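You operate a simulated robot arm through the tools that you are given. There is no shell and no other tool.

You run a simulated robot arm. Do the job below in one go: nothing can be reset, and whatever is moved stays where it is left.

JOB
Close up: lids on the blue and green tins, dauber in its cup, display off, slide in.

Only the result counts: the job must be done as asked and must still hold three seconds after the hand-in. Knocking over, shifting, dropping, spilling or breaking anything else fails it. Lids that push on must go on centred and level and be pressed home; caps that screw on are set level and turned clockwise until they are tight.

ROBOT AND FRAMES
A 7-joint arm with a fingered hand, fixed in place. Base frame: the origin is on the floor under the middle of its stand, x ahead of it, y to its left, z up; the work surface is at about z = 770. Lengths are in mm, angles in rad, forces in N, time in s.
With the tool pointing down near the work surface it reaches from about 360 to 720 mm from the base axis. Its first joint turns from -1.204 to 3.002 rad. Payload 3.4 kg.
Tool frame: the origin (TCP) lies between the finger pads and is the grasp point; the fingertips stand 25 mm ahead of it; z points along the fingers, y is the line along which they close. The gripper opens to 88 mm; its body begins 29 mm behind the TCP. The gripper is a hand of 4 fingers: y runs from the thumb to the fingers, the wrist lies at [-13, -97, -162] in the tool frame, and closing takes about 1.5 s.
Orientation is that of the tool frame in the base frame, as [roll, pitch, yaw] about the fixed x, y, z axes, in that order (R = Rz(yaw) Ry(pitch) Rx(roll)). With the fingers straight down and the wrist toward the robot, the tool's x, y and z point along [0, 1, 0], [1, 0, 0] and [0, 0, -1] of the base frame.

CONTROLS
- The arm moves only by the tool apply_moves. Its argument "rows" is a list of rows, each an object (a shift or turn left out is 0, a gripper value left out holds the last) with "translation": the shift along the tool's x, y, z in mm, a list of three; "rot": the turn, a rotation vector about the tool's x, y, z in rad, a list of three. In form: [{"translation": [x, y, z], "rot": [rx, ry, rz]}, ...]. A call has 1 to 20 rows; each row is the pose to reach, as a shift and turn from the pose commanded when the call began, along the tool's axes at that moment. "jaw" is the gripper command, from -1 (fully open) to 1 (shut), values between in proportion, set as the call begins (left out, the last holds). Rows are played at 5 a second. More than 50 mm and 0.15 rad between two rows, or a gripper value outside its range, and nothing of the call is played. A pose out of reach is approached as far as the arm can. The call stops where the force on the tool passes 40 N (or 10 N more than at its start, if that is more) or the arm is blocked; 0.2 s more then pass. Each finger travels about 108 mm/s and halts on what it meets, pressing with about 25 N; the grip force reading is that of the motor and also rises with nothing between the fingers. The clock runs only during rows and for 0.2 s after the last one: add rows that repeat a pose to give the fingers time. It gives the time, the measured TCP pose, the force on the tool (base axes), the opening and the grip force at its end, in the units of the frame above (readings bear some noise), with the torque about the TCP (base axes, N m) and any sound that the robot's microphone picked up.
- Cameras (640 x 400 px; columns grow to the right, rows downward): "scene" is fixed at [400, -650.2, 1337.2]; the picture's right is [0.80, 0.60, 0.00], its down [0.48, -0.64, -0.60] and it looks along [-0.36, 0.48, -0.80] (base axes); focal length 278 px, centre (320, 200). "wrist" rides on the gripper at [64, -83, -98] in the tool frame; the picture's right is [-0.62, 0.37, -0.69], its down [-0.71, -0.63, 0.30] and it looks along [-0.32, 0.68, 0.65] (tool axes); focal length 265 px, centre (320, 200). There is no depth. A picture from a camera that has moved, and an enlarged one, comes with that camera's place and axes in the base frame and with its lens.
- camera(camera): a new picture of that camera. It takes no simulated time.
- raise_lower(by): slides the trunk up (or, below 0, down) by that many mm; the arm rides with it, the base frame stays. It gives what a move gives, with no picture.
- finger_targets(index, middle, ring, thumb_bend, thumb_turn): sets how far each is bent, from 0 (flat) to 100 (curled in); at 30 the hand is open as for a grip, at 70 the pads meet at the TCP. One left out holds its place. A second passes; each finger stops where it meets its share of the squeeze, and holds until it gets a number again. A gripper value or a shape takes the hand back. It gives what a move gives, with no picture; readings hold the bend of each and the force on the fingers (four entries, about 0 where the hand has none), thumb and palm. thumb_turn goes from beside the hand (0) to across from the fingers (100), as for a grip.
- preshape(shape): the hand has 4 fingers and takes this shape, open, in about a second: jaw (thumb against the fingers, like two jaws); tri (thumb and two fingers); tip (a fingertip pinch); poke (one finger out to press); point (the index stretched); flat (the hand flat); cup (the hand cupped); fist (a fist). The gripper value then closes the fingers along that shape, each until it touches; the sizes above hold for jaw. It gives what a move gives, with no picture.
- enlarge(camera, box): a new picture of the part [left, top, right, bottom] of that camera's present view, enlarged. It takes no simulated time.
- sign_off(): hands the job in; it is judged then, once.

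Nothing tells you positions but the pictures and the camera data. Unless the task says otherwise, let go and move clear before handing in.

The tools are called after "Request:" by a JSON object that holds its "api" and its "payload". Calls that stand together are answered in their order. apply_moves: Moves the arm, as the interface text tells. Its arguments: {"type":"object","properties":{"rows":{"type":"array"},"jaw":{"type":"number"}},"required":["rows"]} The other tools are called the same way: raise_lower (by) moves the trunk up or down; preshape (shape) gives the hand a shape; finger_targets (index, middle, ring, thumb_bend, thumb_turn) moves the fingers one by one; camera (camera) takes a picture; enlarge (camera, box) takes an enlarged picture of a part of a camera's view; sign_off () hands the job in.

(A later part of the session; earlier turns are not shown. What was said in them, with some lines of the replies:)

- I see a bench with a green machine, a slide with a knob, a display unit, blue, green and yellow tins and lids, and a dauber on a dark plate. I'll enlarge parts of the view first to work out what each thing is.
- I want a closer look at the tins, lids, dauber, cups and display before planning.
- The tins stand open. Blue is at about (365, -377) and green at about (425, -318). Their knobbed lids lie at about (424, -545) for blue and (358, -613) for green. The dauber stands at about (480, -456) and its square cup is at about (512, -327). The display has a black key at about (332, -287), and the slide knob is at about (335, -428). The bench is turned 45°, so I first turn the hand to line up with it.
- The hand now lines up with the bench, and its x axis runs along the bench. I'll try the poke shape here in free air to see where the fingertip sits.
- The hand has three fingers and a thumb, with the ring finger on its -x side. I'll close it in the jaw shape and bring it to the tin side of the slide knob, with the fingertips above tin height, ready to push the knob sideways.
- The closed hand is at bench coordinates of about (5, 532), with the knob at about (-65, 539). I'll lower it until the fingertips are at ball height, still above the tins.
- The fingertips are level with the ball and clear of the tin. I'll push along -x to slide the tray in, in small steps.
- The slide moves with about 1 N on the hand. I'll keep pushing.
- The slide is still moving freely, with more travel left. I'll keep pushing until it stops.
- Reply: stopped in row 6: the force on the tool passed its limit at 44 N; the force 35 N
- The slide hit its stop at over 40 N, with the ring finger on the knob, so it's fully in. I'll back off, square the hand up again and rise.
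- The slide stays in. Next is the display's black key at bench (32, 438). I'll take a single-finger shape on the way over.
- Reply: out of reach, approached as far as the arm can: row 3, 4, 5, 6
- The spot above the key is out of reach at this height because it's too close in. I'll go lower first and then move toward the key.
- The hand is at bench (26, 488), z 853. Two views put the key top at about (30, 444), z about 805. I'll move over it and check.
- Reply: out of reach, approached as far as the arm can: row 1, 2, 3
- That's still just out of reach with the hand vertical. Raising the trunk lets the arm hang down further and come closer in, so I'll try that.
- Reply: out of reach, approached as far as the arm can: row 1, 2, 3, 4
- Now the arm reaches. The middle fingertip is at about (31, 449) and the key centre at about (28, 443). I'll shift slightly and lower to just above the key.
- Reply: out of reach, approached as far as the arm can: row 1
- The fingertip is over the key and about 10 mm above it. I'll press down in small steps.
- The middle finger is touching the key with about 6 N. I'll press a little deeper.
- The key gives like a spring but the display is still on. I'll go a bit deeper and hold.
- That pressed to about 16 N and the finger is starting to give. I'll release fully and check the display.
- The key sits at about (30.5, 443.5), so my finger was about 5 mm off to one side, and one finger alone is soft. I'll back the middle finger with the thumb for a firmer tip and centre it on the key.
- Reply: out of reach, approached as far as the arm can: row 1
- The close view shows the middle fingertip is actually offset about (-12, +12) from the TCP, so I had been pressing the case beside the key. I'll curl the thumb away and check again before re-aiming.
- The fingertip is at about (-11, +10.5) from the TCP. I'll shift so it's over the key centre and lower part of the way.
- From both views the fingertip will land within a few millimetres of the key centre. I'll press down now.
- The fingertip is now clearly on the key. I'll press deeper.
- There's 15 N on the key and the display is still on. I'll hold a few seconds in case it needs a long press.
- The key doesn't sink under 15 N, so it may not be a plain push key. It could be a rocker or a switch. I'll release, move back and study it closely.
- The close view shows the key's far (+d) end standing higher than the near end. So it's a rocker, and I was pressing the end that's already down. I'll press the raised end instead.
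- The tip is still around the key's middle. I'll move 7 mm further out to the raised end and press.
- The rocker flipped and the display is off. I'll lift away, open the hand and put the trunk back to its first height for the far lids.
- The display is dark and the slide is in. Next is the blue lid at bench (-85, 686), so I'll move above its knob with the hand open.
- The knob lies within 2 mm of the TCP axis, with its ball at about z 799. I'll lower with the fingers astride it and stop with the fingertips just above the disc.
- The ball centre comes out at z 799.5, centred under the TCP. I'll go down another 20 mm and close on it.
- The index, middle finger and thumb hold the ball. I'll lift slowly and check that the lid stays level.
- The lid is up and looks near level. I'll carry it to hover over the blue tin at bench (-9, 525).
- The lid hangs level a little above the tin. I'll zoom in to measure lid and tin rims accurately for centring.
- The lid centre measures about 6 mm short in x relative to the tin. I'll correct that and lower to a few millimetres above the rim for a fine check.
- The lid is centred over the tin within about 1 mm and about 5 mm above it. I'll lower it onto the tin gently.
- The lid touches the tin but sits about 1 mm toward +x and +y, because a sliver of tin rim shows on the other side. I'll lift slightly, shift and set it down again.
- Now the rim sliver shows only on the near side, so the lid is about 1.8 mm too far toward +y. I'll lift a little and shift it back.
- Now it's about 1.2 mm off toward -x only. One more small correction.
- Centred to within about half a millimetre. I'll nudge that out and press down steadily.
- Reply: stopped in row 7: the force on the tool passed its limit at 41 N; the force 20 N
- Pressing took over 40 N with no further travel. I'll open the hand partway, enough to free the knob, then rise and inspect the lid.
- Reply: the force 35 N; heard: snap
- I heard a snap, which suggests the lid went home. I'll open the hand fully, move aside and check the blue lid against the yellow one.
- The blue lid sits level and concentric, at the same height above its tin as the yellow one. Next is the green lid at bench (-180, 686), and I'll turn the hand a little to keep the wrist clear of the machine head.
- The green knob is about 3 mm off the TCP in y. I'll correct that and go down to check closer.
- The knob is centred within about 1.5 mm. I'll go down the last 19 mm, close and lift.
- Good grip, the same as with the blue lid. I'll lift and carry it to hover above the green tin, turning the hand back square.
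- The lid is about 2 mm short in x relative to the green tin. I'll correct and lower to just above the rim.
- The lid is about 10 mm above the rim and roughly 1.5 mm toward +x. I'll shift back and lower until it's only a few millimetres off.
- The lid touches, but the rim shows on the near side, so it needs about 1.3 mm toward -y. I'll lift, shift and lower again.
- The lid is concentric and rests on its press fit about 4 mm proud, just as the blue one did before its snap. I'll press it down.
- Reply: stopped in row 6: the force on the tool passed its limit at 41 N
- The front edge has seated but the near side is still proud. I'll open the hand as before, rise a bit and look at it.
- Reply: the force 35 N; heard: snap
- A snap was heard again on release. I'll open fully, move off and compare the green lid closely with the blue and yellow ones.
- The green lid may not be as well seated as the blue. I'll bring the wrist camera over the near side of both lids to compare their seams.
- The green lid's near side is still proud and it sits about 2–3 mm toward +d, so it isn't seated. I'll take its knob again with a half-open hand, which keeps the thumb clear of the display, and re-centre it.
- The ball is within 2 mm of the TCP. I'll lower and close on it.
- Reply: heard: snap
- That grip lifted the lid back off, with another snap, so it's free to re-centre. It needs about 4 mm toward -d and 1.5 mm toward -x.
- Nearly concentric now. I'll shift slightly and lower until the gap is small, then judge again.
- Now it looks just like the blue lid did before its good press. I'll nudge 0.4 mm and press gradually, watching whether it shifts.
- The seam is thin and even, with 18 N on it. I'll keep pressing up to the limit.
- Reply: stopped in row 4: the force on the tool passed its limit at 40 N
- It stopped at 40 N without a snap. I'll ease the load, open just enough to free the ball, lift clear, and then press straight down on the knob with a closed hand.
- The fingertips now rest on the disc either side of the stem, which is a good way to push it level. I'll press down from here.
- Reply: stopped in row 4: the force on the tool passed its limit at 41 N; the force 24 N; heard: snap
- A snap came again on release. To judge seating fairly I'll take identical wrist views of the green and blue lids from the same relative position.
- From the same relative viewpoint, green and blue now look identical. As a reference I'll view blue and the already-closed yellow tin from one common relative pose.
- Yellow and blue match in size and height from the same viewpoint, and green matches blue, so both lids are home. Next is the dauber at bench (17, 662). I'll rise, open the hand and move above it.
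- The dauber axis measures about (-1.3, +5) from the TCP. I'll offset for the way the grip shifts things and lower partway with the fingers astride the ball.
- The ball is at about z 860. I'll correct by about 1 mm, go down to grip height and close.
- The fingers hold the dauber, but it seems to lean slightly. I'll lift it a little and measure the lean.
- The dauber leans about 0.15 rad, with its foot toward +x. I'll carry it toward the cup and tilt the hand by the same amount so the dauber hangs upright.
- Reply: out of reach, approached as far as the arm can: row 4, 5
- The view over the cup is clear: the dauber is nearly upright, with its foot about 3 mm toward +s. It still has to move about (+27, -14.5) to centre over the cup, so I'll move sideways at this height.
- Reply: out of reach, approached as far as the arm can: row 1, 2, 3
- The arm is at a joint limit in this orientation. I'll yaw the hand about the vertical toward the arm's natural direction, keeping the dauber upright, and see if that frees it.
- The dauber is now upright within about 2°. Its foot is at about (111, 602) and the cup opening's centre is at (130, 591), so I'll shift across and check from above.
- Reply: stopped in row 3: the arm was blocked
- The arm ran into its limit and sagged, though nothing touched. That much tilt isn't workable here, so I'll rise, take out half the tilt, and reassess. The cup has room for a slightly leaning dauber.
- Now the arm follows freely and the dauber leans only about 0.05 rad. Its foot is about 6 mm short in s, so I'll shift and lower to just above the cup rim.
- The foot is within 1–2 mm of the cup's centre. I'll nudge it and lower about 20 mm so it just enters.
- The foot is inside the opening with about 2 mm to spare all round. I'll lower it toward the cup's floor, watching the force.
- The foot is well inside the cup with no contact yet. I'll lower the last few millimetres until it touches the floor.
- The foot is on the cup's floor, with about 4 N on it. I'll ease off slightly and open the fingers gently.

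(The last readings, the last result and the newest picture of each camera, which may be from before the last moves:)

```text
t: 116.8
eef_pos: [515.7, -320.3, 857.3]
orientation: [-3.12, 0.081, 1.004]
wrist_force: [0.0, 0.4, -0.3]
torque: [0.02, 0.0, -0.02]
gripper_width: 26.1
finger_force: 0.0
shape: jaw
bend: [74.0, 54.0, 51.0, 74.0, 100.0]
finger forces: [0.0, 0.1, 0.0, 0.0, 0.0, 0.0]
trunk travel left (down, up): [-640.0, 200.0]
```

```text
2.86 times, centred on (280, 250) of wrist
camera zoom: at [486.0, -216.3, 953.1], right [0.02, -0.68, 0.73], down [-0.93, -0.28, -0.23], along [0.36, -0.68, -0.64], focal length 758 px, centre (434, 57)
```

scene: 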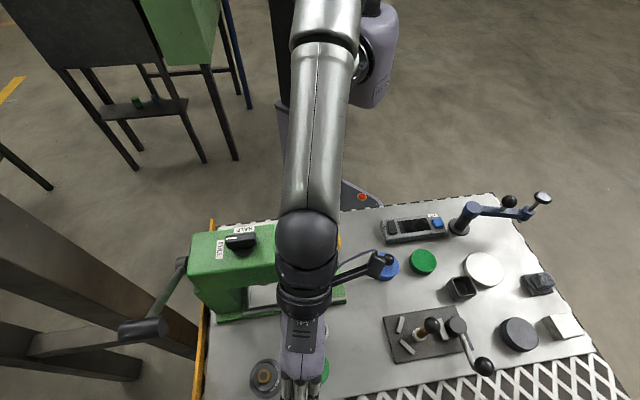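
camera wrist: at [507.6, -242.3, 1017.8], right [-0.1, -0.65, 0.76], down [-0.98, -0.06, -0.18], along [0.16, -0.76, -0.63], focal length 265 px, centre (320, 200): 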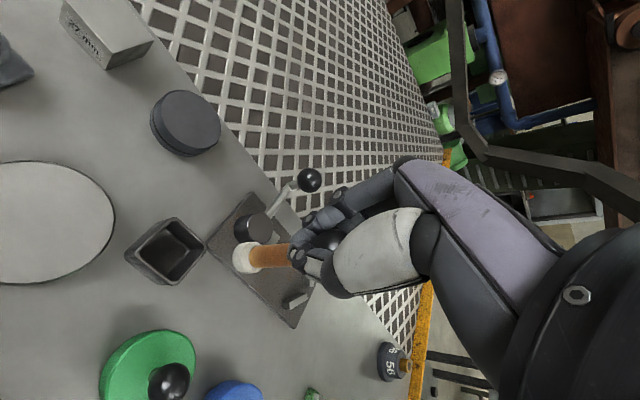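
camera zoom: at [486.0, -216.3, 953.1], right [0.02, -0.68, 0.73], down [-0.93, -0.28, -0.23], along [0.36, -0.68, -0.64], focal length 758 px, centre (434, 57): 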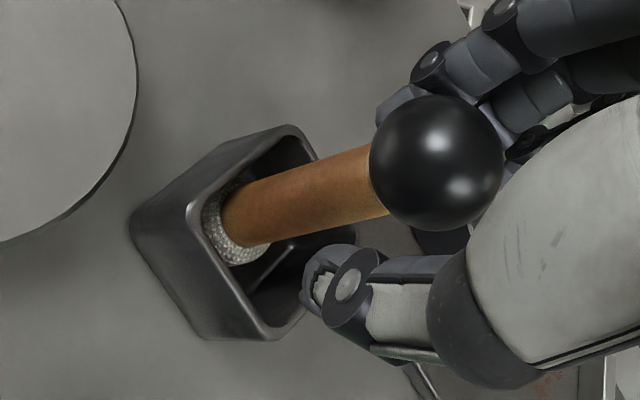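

The dauber stands in the cup, free of the fingers. I'll open fully and then rise straight up.

Request:
{"api": "apply_moves", "payload": {"rows": [{}, {}, {}, {}], "jaw": -1}}

Request:
{"api": "enlarge", "payload": {"camera": "scene", "box": [430, 230, 500, 300]}}

Request:
{"api": "enlarge", "payload": {"camera": "wrist", "box": [180, 160, 400, 320]}}

```text
t: 117.8
eef_pos: [514.6, -319.5, 858.6]
orientation: [-3.12, 0.08, 1.005]
wrist_force: [-0.6, 0.0, -0.7]
torque: [0.02, -0.02, -0.04]
gripper_width: 87.6
finger_force: 0.0
shape: jaw
bend: [30.0, 30.0, 30.0, 30.0, 98.0]
finger forces: [0.0, 0.0, 0.1, 0.0, 0.0, 0.0]
trunk travel left (down, up): [-640.0, 200.0]
```

```text
5.71 times, centred on (465, 265) of scene
camera zoom: at [400.0, -650.2, 1337.2], right [0.8, 0.6, 0.0], down [0.48, -0.64, -0.6], along [-0.36, 0.48, -0.8], focal length 1586 px, centre (-509, -171)
```

zoom: 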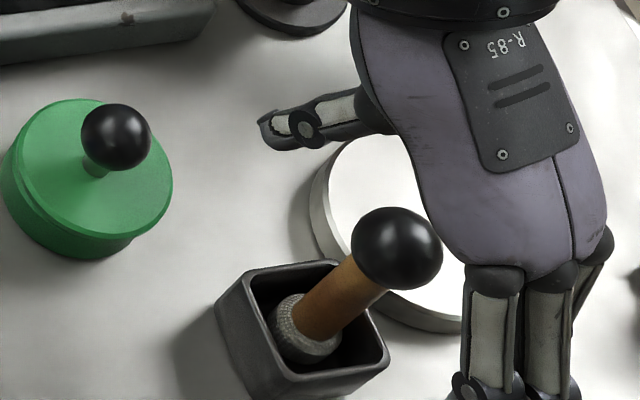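

```text
2.50 times, centred on (290, 240) of wrist
camera zoom: at [486.1, -216.4, 953.4], right [0.02, -0.68, 0.73], down [-0.93, -0.28, -0.23], along [0.36, -0.68, -0.64], focal length 664 px, centre (395, 100)
```

zoom: 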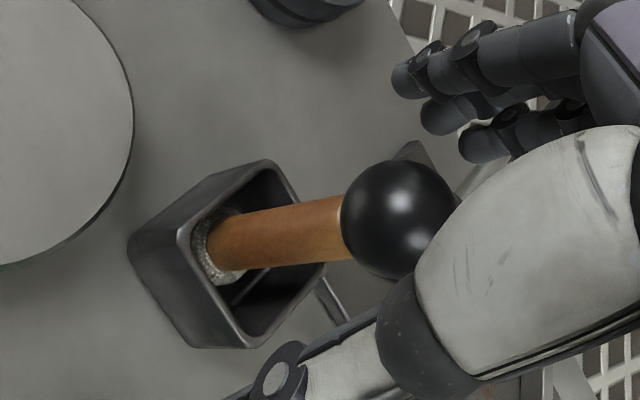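

The dauber stands upright in its cup and the fingers are clear. I'll rise straight up.

Request:
{"api": "apply_moves", "payload": {"rows": [{"translation": [-1.6, -0.4, -20]}, {"translation": [-4, -1, -50]}, {"translation": [-6.4, -1.7, -80]}, {"translation": [-6.4, -1.7, -80]}]}}

Request:
{"api": "camera", "payload": {"camera": "scene"}}

Request:
{"api": "enlarge", "payload": {"camera": "scene", "box": [430, 230, 500, 300]}}

```text
t: 119.0
eef_pos: [510.1, -331.2, 915.3]
orientation: [-3.073, 0.089, 0.982]
wrist_force: [0.2, -0.2, -0.1]
torque: [0.01, 0.02, -0.02]
gripper_width: 87.8
finger_force: 0.1
shape: jaw
bend: [30.0, 30.0, 30.0, 30.0, 98.0]
finger forces: [0.1, 0.1, 0.0, 0.0, 0.1, 0.0]
trunk travel left (down, up): [-640.0, 200.0]
stopped in row 4: the arm was blocked; the commanded pose is now the measured one
```

```text
taken
```

scene: 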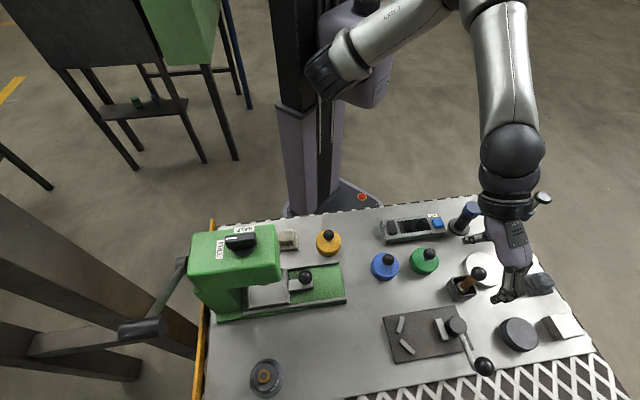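

```text
5.71 times, centred on (465, 265) of scene
camera zoom: at [400.0, -650.2, 1337.2], right [0.8, 0.6, 0.0], down [0.48, -0.64, -0.6], along [-0.36, 0.48, -0.8], focal length 1586 px, centre (-509, -171)
```

zoom: 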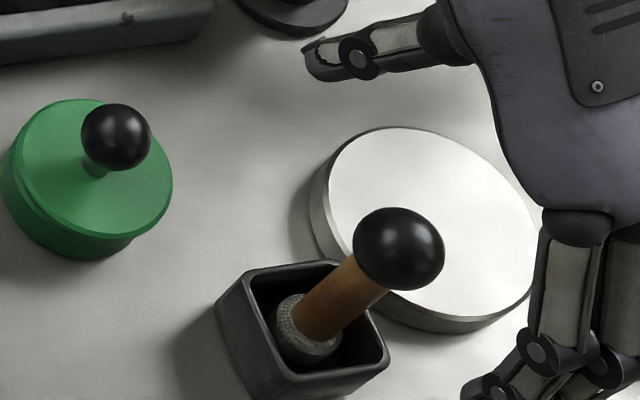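

The dauber stands well in its cup. The arm reported being blocked near the blue stand, so I'll check that nothing there has been touched.

Request:
{"api": "enlarge", "payload": {"camera": "scene", "box": [440, 160, 580, 260]}}

Request:
{"api": "camera", "payload": {"camera": "wrist"}}

```text
4.00 times, centred on (510, 210) of scene
camera zoom: at [400.0, -650.2, 1337.2], right [0.8, 0.6, 0.0], down [0.48, -0.64, -0.6], along [-0.36, 0.48, -0.8], focal length 1111 px, centre (-440, 160)
```

zoom: 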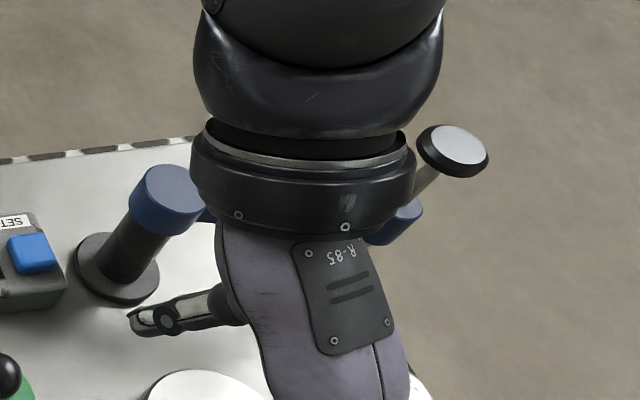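

```text
taken
camera wrist: at [487.6, -229.1, 1012.8], right [0.04, -0.69, 0.72], down [-0.95, -0.25, -0.2], along [0.32, -0.67, -0.67], focal length 265 px, centre (320, 200)
```

wrist: 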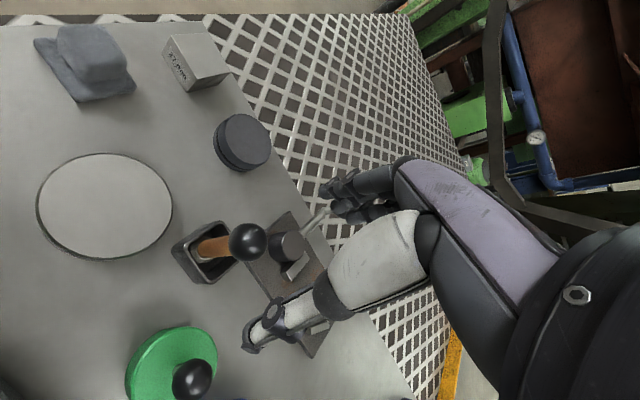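

The blue stand is exactly where it was and the wrist is well above it, so the block was only the arm's own limit. I'll take the tilt out, rise and move back to open space.

Request:
{"api": "apply_moves", "payload": {"rows": [{"translation": [-1, -1, -8], "rot": [-0.035, 0.045, 0]}, {"translation": [-2, -2, -16], "rot": [-0.068, 0.089, 0]}, {"translation": [-30, -10, -30], "rot": [-0.068, 0.089, 0.05]}, {"translation": [-60, -20, -45], "rot": [-0.068, 0.089, 0.1]}, {"translation": [-95, -30, -55], "rot": [-0.068, 0.089, 0.15]}, {"translation": [-95, -30, -55], "rot": [-0.068, 0.089, 0.15]}]}}

Request:
{"api": "camera", "payload": {"camera": "scene"}}

Request:
{"api": "enlarge", "payload": {"camera": "scene", "box": [430, 230, 500, 300]}}

Request:
{"api": "camera", "payload": {"camera": "wrist"}}

```text
t: 120.4
eef_pos: [436.0, -397.0, 977.1]
orientation: [-3.138, -0.017, 0.818]
wrist_force: [1.0, -0.1, 0.9]
torque: [0.03, 0.0, 0.0]
gripper_width: 87.6
finger_force: 0.0
shape: jaw
bend: [30.0, 30.0, 30.0, 30.0, 98.0]
finger forces: [0.0, 0.1, 0.0, 0.0, 0.0, 0.1]
trunk travel left (down, up): [-640.0, 200.0]
```

```text
taken
```

scene: 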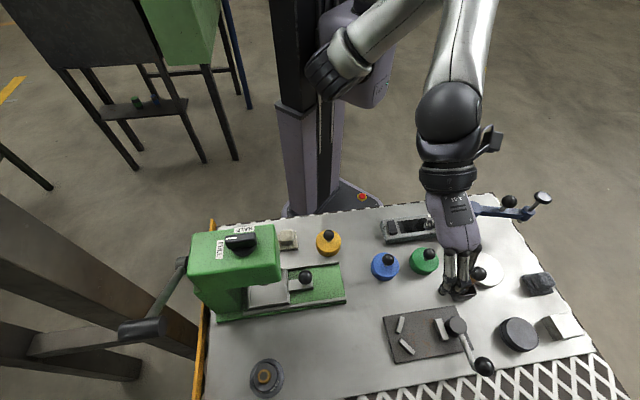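

```text
5.71 times, centred on (465, 265) of scene
camera zoom: at [400.0, -650.2, 1337.2], right [0.8, 0.6, 0.0], down [0.48, -0.64, -0.6], along [-0.36, 0.48, -0.8], focal length 1586 px, centre (-509, -171)
```

zoom: 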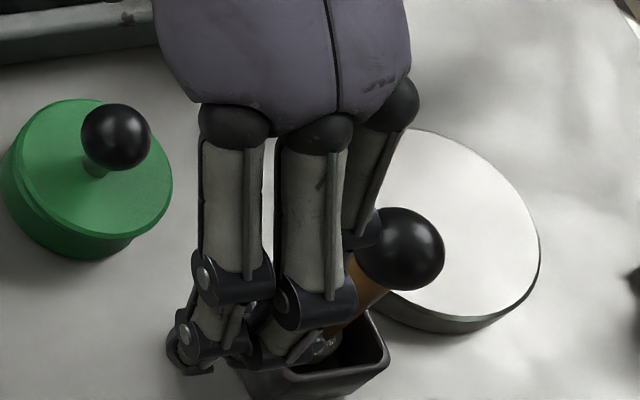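

```text
taken
camera wrist: at [419.5, -294.1, 1076.6], right [-0.16, -0.71, 0.68], down [-0.95, -0.09, -0.31], along [0.28, -0.69, -0.66], focal length 265 px, centre (320, 200)
```

wrist: 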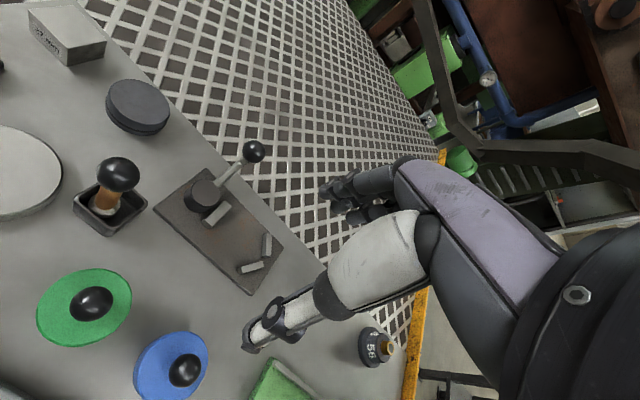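

The dauber is in its cup, the display is dark and the slide is in. I'll move further aside and recheck both lids without the hand in the way.

Request:
{"api": "apply_moves", "payload": {"rows": [{"translation": [20, 35, -10], "rot": [0, -0.008, 0.015]}, {"translation": [40, 70, -10], "rot": [0, -0.017, 0.033]}, {"translation": [40, 70, -10], "rot": [0, -0.017, 0.033]}]}}

Request:
{"api": "enlarge", "payload": {"camera": "scene", "box": [365, 235, 445, 290]}}

Request:
{"api": "enlarge", "payload": {"camera": "scene", "box": [405, 242, 443, 280]}}

Request:
{"api": "enlarge", "payload": {"camera": "scene", "box": [366, 246, 404, 284]}}

Request:
{"api": "enlarge", "payload": {"camera": "scene", "box": [370, 205, 460, 255]}}

Request:
{"api": "camera", "payload": {"camera": "wrist"}}

```text
t: 121.2
eef_pos: [519.5, -406.7, 990.0]
orientation: [3.128, 0.027, 0.804]
wrist_force: [-0.3, 0.1, -0.2]
torque: [-0.02, -0.02, 0.01]
gripper_width: 87.6
finger_force: 0.0
shape: jaw
bend: [30.0, 30.0, 30.0, 30.0, 98.0]
finger forces: [0.0, 0.0, 0.0, 0.1, 0.1, 0.0]
trunk travel left (down, up): [-640.0, 200.0]
```

```text
7.27 times, centred on (405, 262) of scene
camera zoom: at [400.0, -650.2, 1337.2], right [0.8, 0.6, 0.0], down [0.48, -0.64, -0.6], along [-0.36, 0.48, -0.8], focal length 2019 px, centre (-298, -254)
```

zoom: 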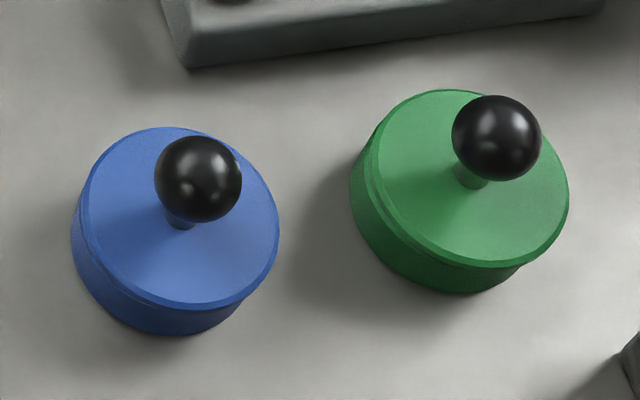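

```text
10.53 times, centred on (424, 261) of scene
camera zoom: at [400.0, -650.2, 1337.2], right [0.8, 0.6, 0.0], down [0.48, -0.64, -0.6], along [-0.36, 0.48, -0.8], focal length 2923 px, centre (-775, -442)
```

zoom: 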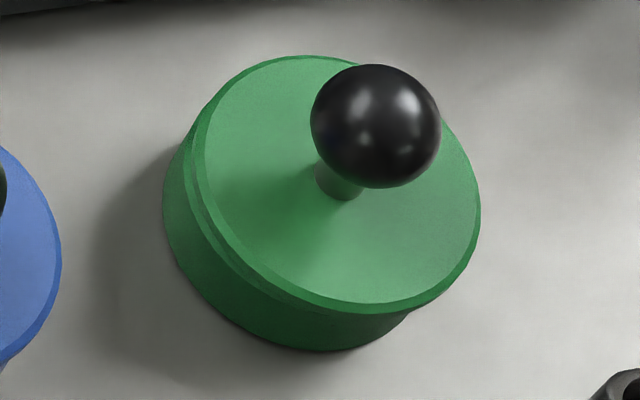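

```text
10.53 times, centred on (385, 265) of scene
camera zoom: at [400.0, -650.2, 1337.2], right [0.8, 0.6, 0.0], down [0.48, -0.64, -0.6], along [-0.36, 0.48, -0.8], focal length 2923 px, centre (-364, -484)
```

zoom: 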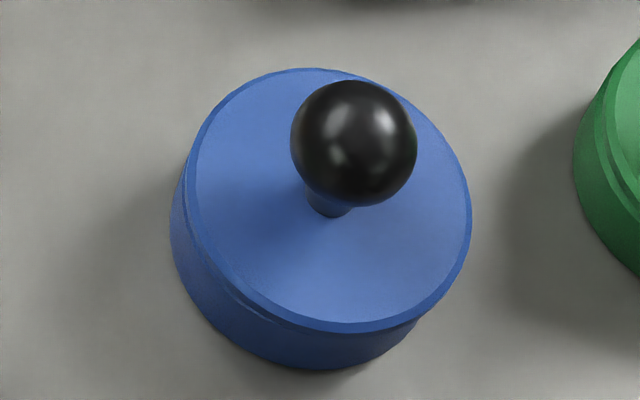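

```text
7.11 times, centred on (415, 230) of scene
camera zoom: at [400.0, -650.2, 1337.2], right [0.8, 0.6, 0.0], down [0.48, -0.64, -0.6], along [-0.36, 0.48, -0.8], focal length 1974 px, centre (-356, -13)
```

zoom: 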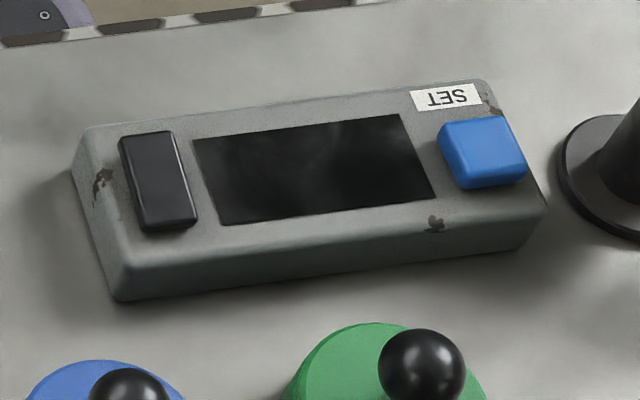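

```text
taken
camera wrist: at [505.6, -300.2, 1084.8], right [-0.16, -0.68, 0.71], down [-0.95, -0.09, -0.29], along [0.26, -0.73, -0.64], focal length 265 px, centre (320, 200)
```

wrist: 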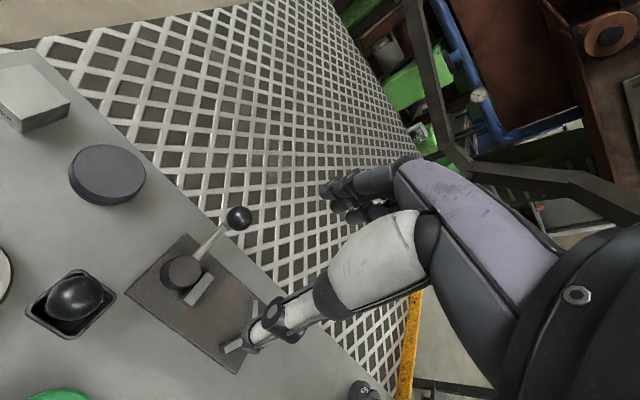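

Everything checks out. Both lids are level and down at the same height as the yellow one, the display is dark, the slide is against its stop and the dauber stands in its cup. I'll lift the hand further clear and take a last overall look.

Request:
{"api": "apply_moves", "payload": {"rows": [{"translation": [0, -20, -30]}, {"translation": [0, -40, -60]}, {"translation": [0, -40, -60]}, {"translation": [0, -40, -60]}, {"translation": [0, -40, -60]}]}}

Request:
{"api": "camera", "payload": {"camera": "scene"}}

Request:
{"api": "enlarge", "payload": {"camera": "scene", "box": [360, 200, 560, 330]}}

Request:
{"api": "enlarge", "payload": {"camera": "scene", "box": [180, 210, 380, 335]}}

```text
t: 122.4
eef_pos: [487.6, -388.6, 1041.0]
orientation: [-3.127, 0.015, 0.778]
wrist_force: [0.1, 0.7, 0.4]
torque: [0.03, -0.02, 0.0]
gripper_width: 87.8
finger_force: 0.1
shape: jaw
bend: [30.0, 30.0, 30.0, 30.0, 98.0]
finger forces: [0.1, 0.1, 0.0, 0.1, 0.0, 0.0]
trunk travel left (down, up): [-640.0, 200.0]
```

```text
taken
```

scene: 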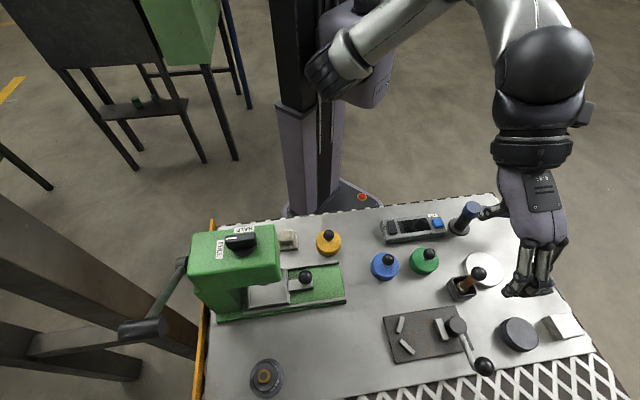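

```text
3.08 times, centred on (460, 265) of scene
camera zoom: at [400.0, -650.2, 1337.2], right [0.8, 0.6, 0.0], down [0.48, -0.64, -0.6], along [-0.36, 0.48, -0.8], focal length 854 px, centre (-111, 0)
```

zoom: 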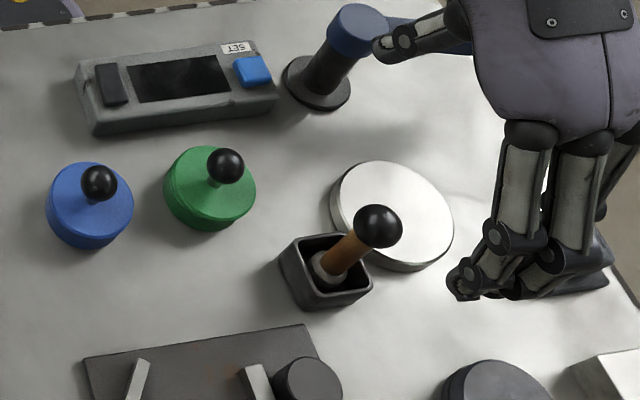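

```text
3.20 times, centred on (280, 272) of scene
camera zoom: at [400.0, -650.2, 1337.2], right [0.8, 0.6, 0.0], down [0.48, -0.64, -0.6], along [-0.36, 0.48, -0.8], focal length 888 px, centre (448, -32)
```

zoom: 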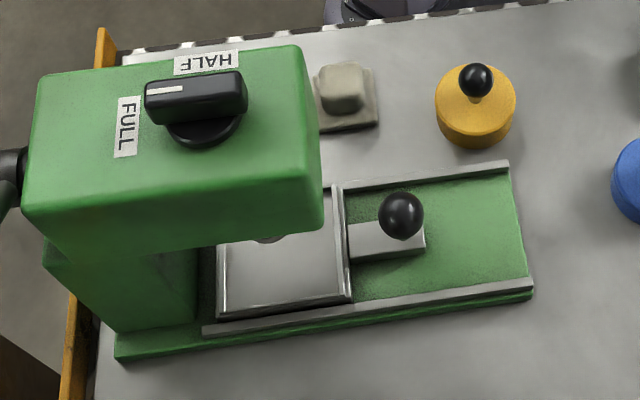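

The slide is in, the display is dark, both lids are on and the dauber stands in its cup. The hand is empty and clear and nothing else has moved, so I'm handing the job in.

Request:
{"api": "sign_off", "payload": {}}

```text
The job is handed in.
```

The job is handed in. The slide is in, the display is off, both lids are on and the dauber is in its cup. The one thing I'm less sure of is how well the lids are centred.

- **Slide:** I pushed it by its knob until it stopped at over 40 N.
- **Display:** The black key is a rocker. Pressing its raised end turned the screen off. Before finding that, I pressed the wrong end and the case beside it with about 16 N; the unit didn't move.
- **Blue lid:** It is on, level, and at about the same height as the yellow tin's lid. I heard a snap as I let go. By my measurements it sits about 1.5 mm off centre.
- **Green lid:** The first try left one side standing proud, so I lifted it off and did it again. It now matches the blue lid's height, with a snap on release. It sits about 2 mm off centre.
- **Dauber:** It stands upright on the floor of the square cup.

Both lids were pressed to the 40 N limit, but neither snapped until I let go. I took the snap plus the matching height as home.

In the final pictures I saw nothing else knocked or moved, and the hand was empty and clear at hand-in.
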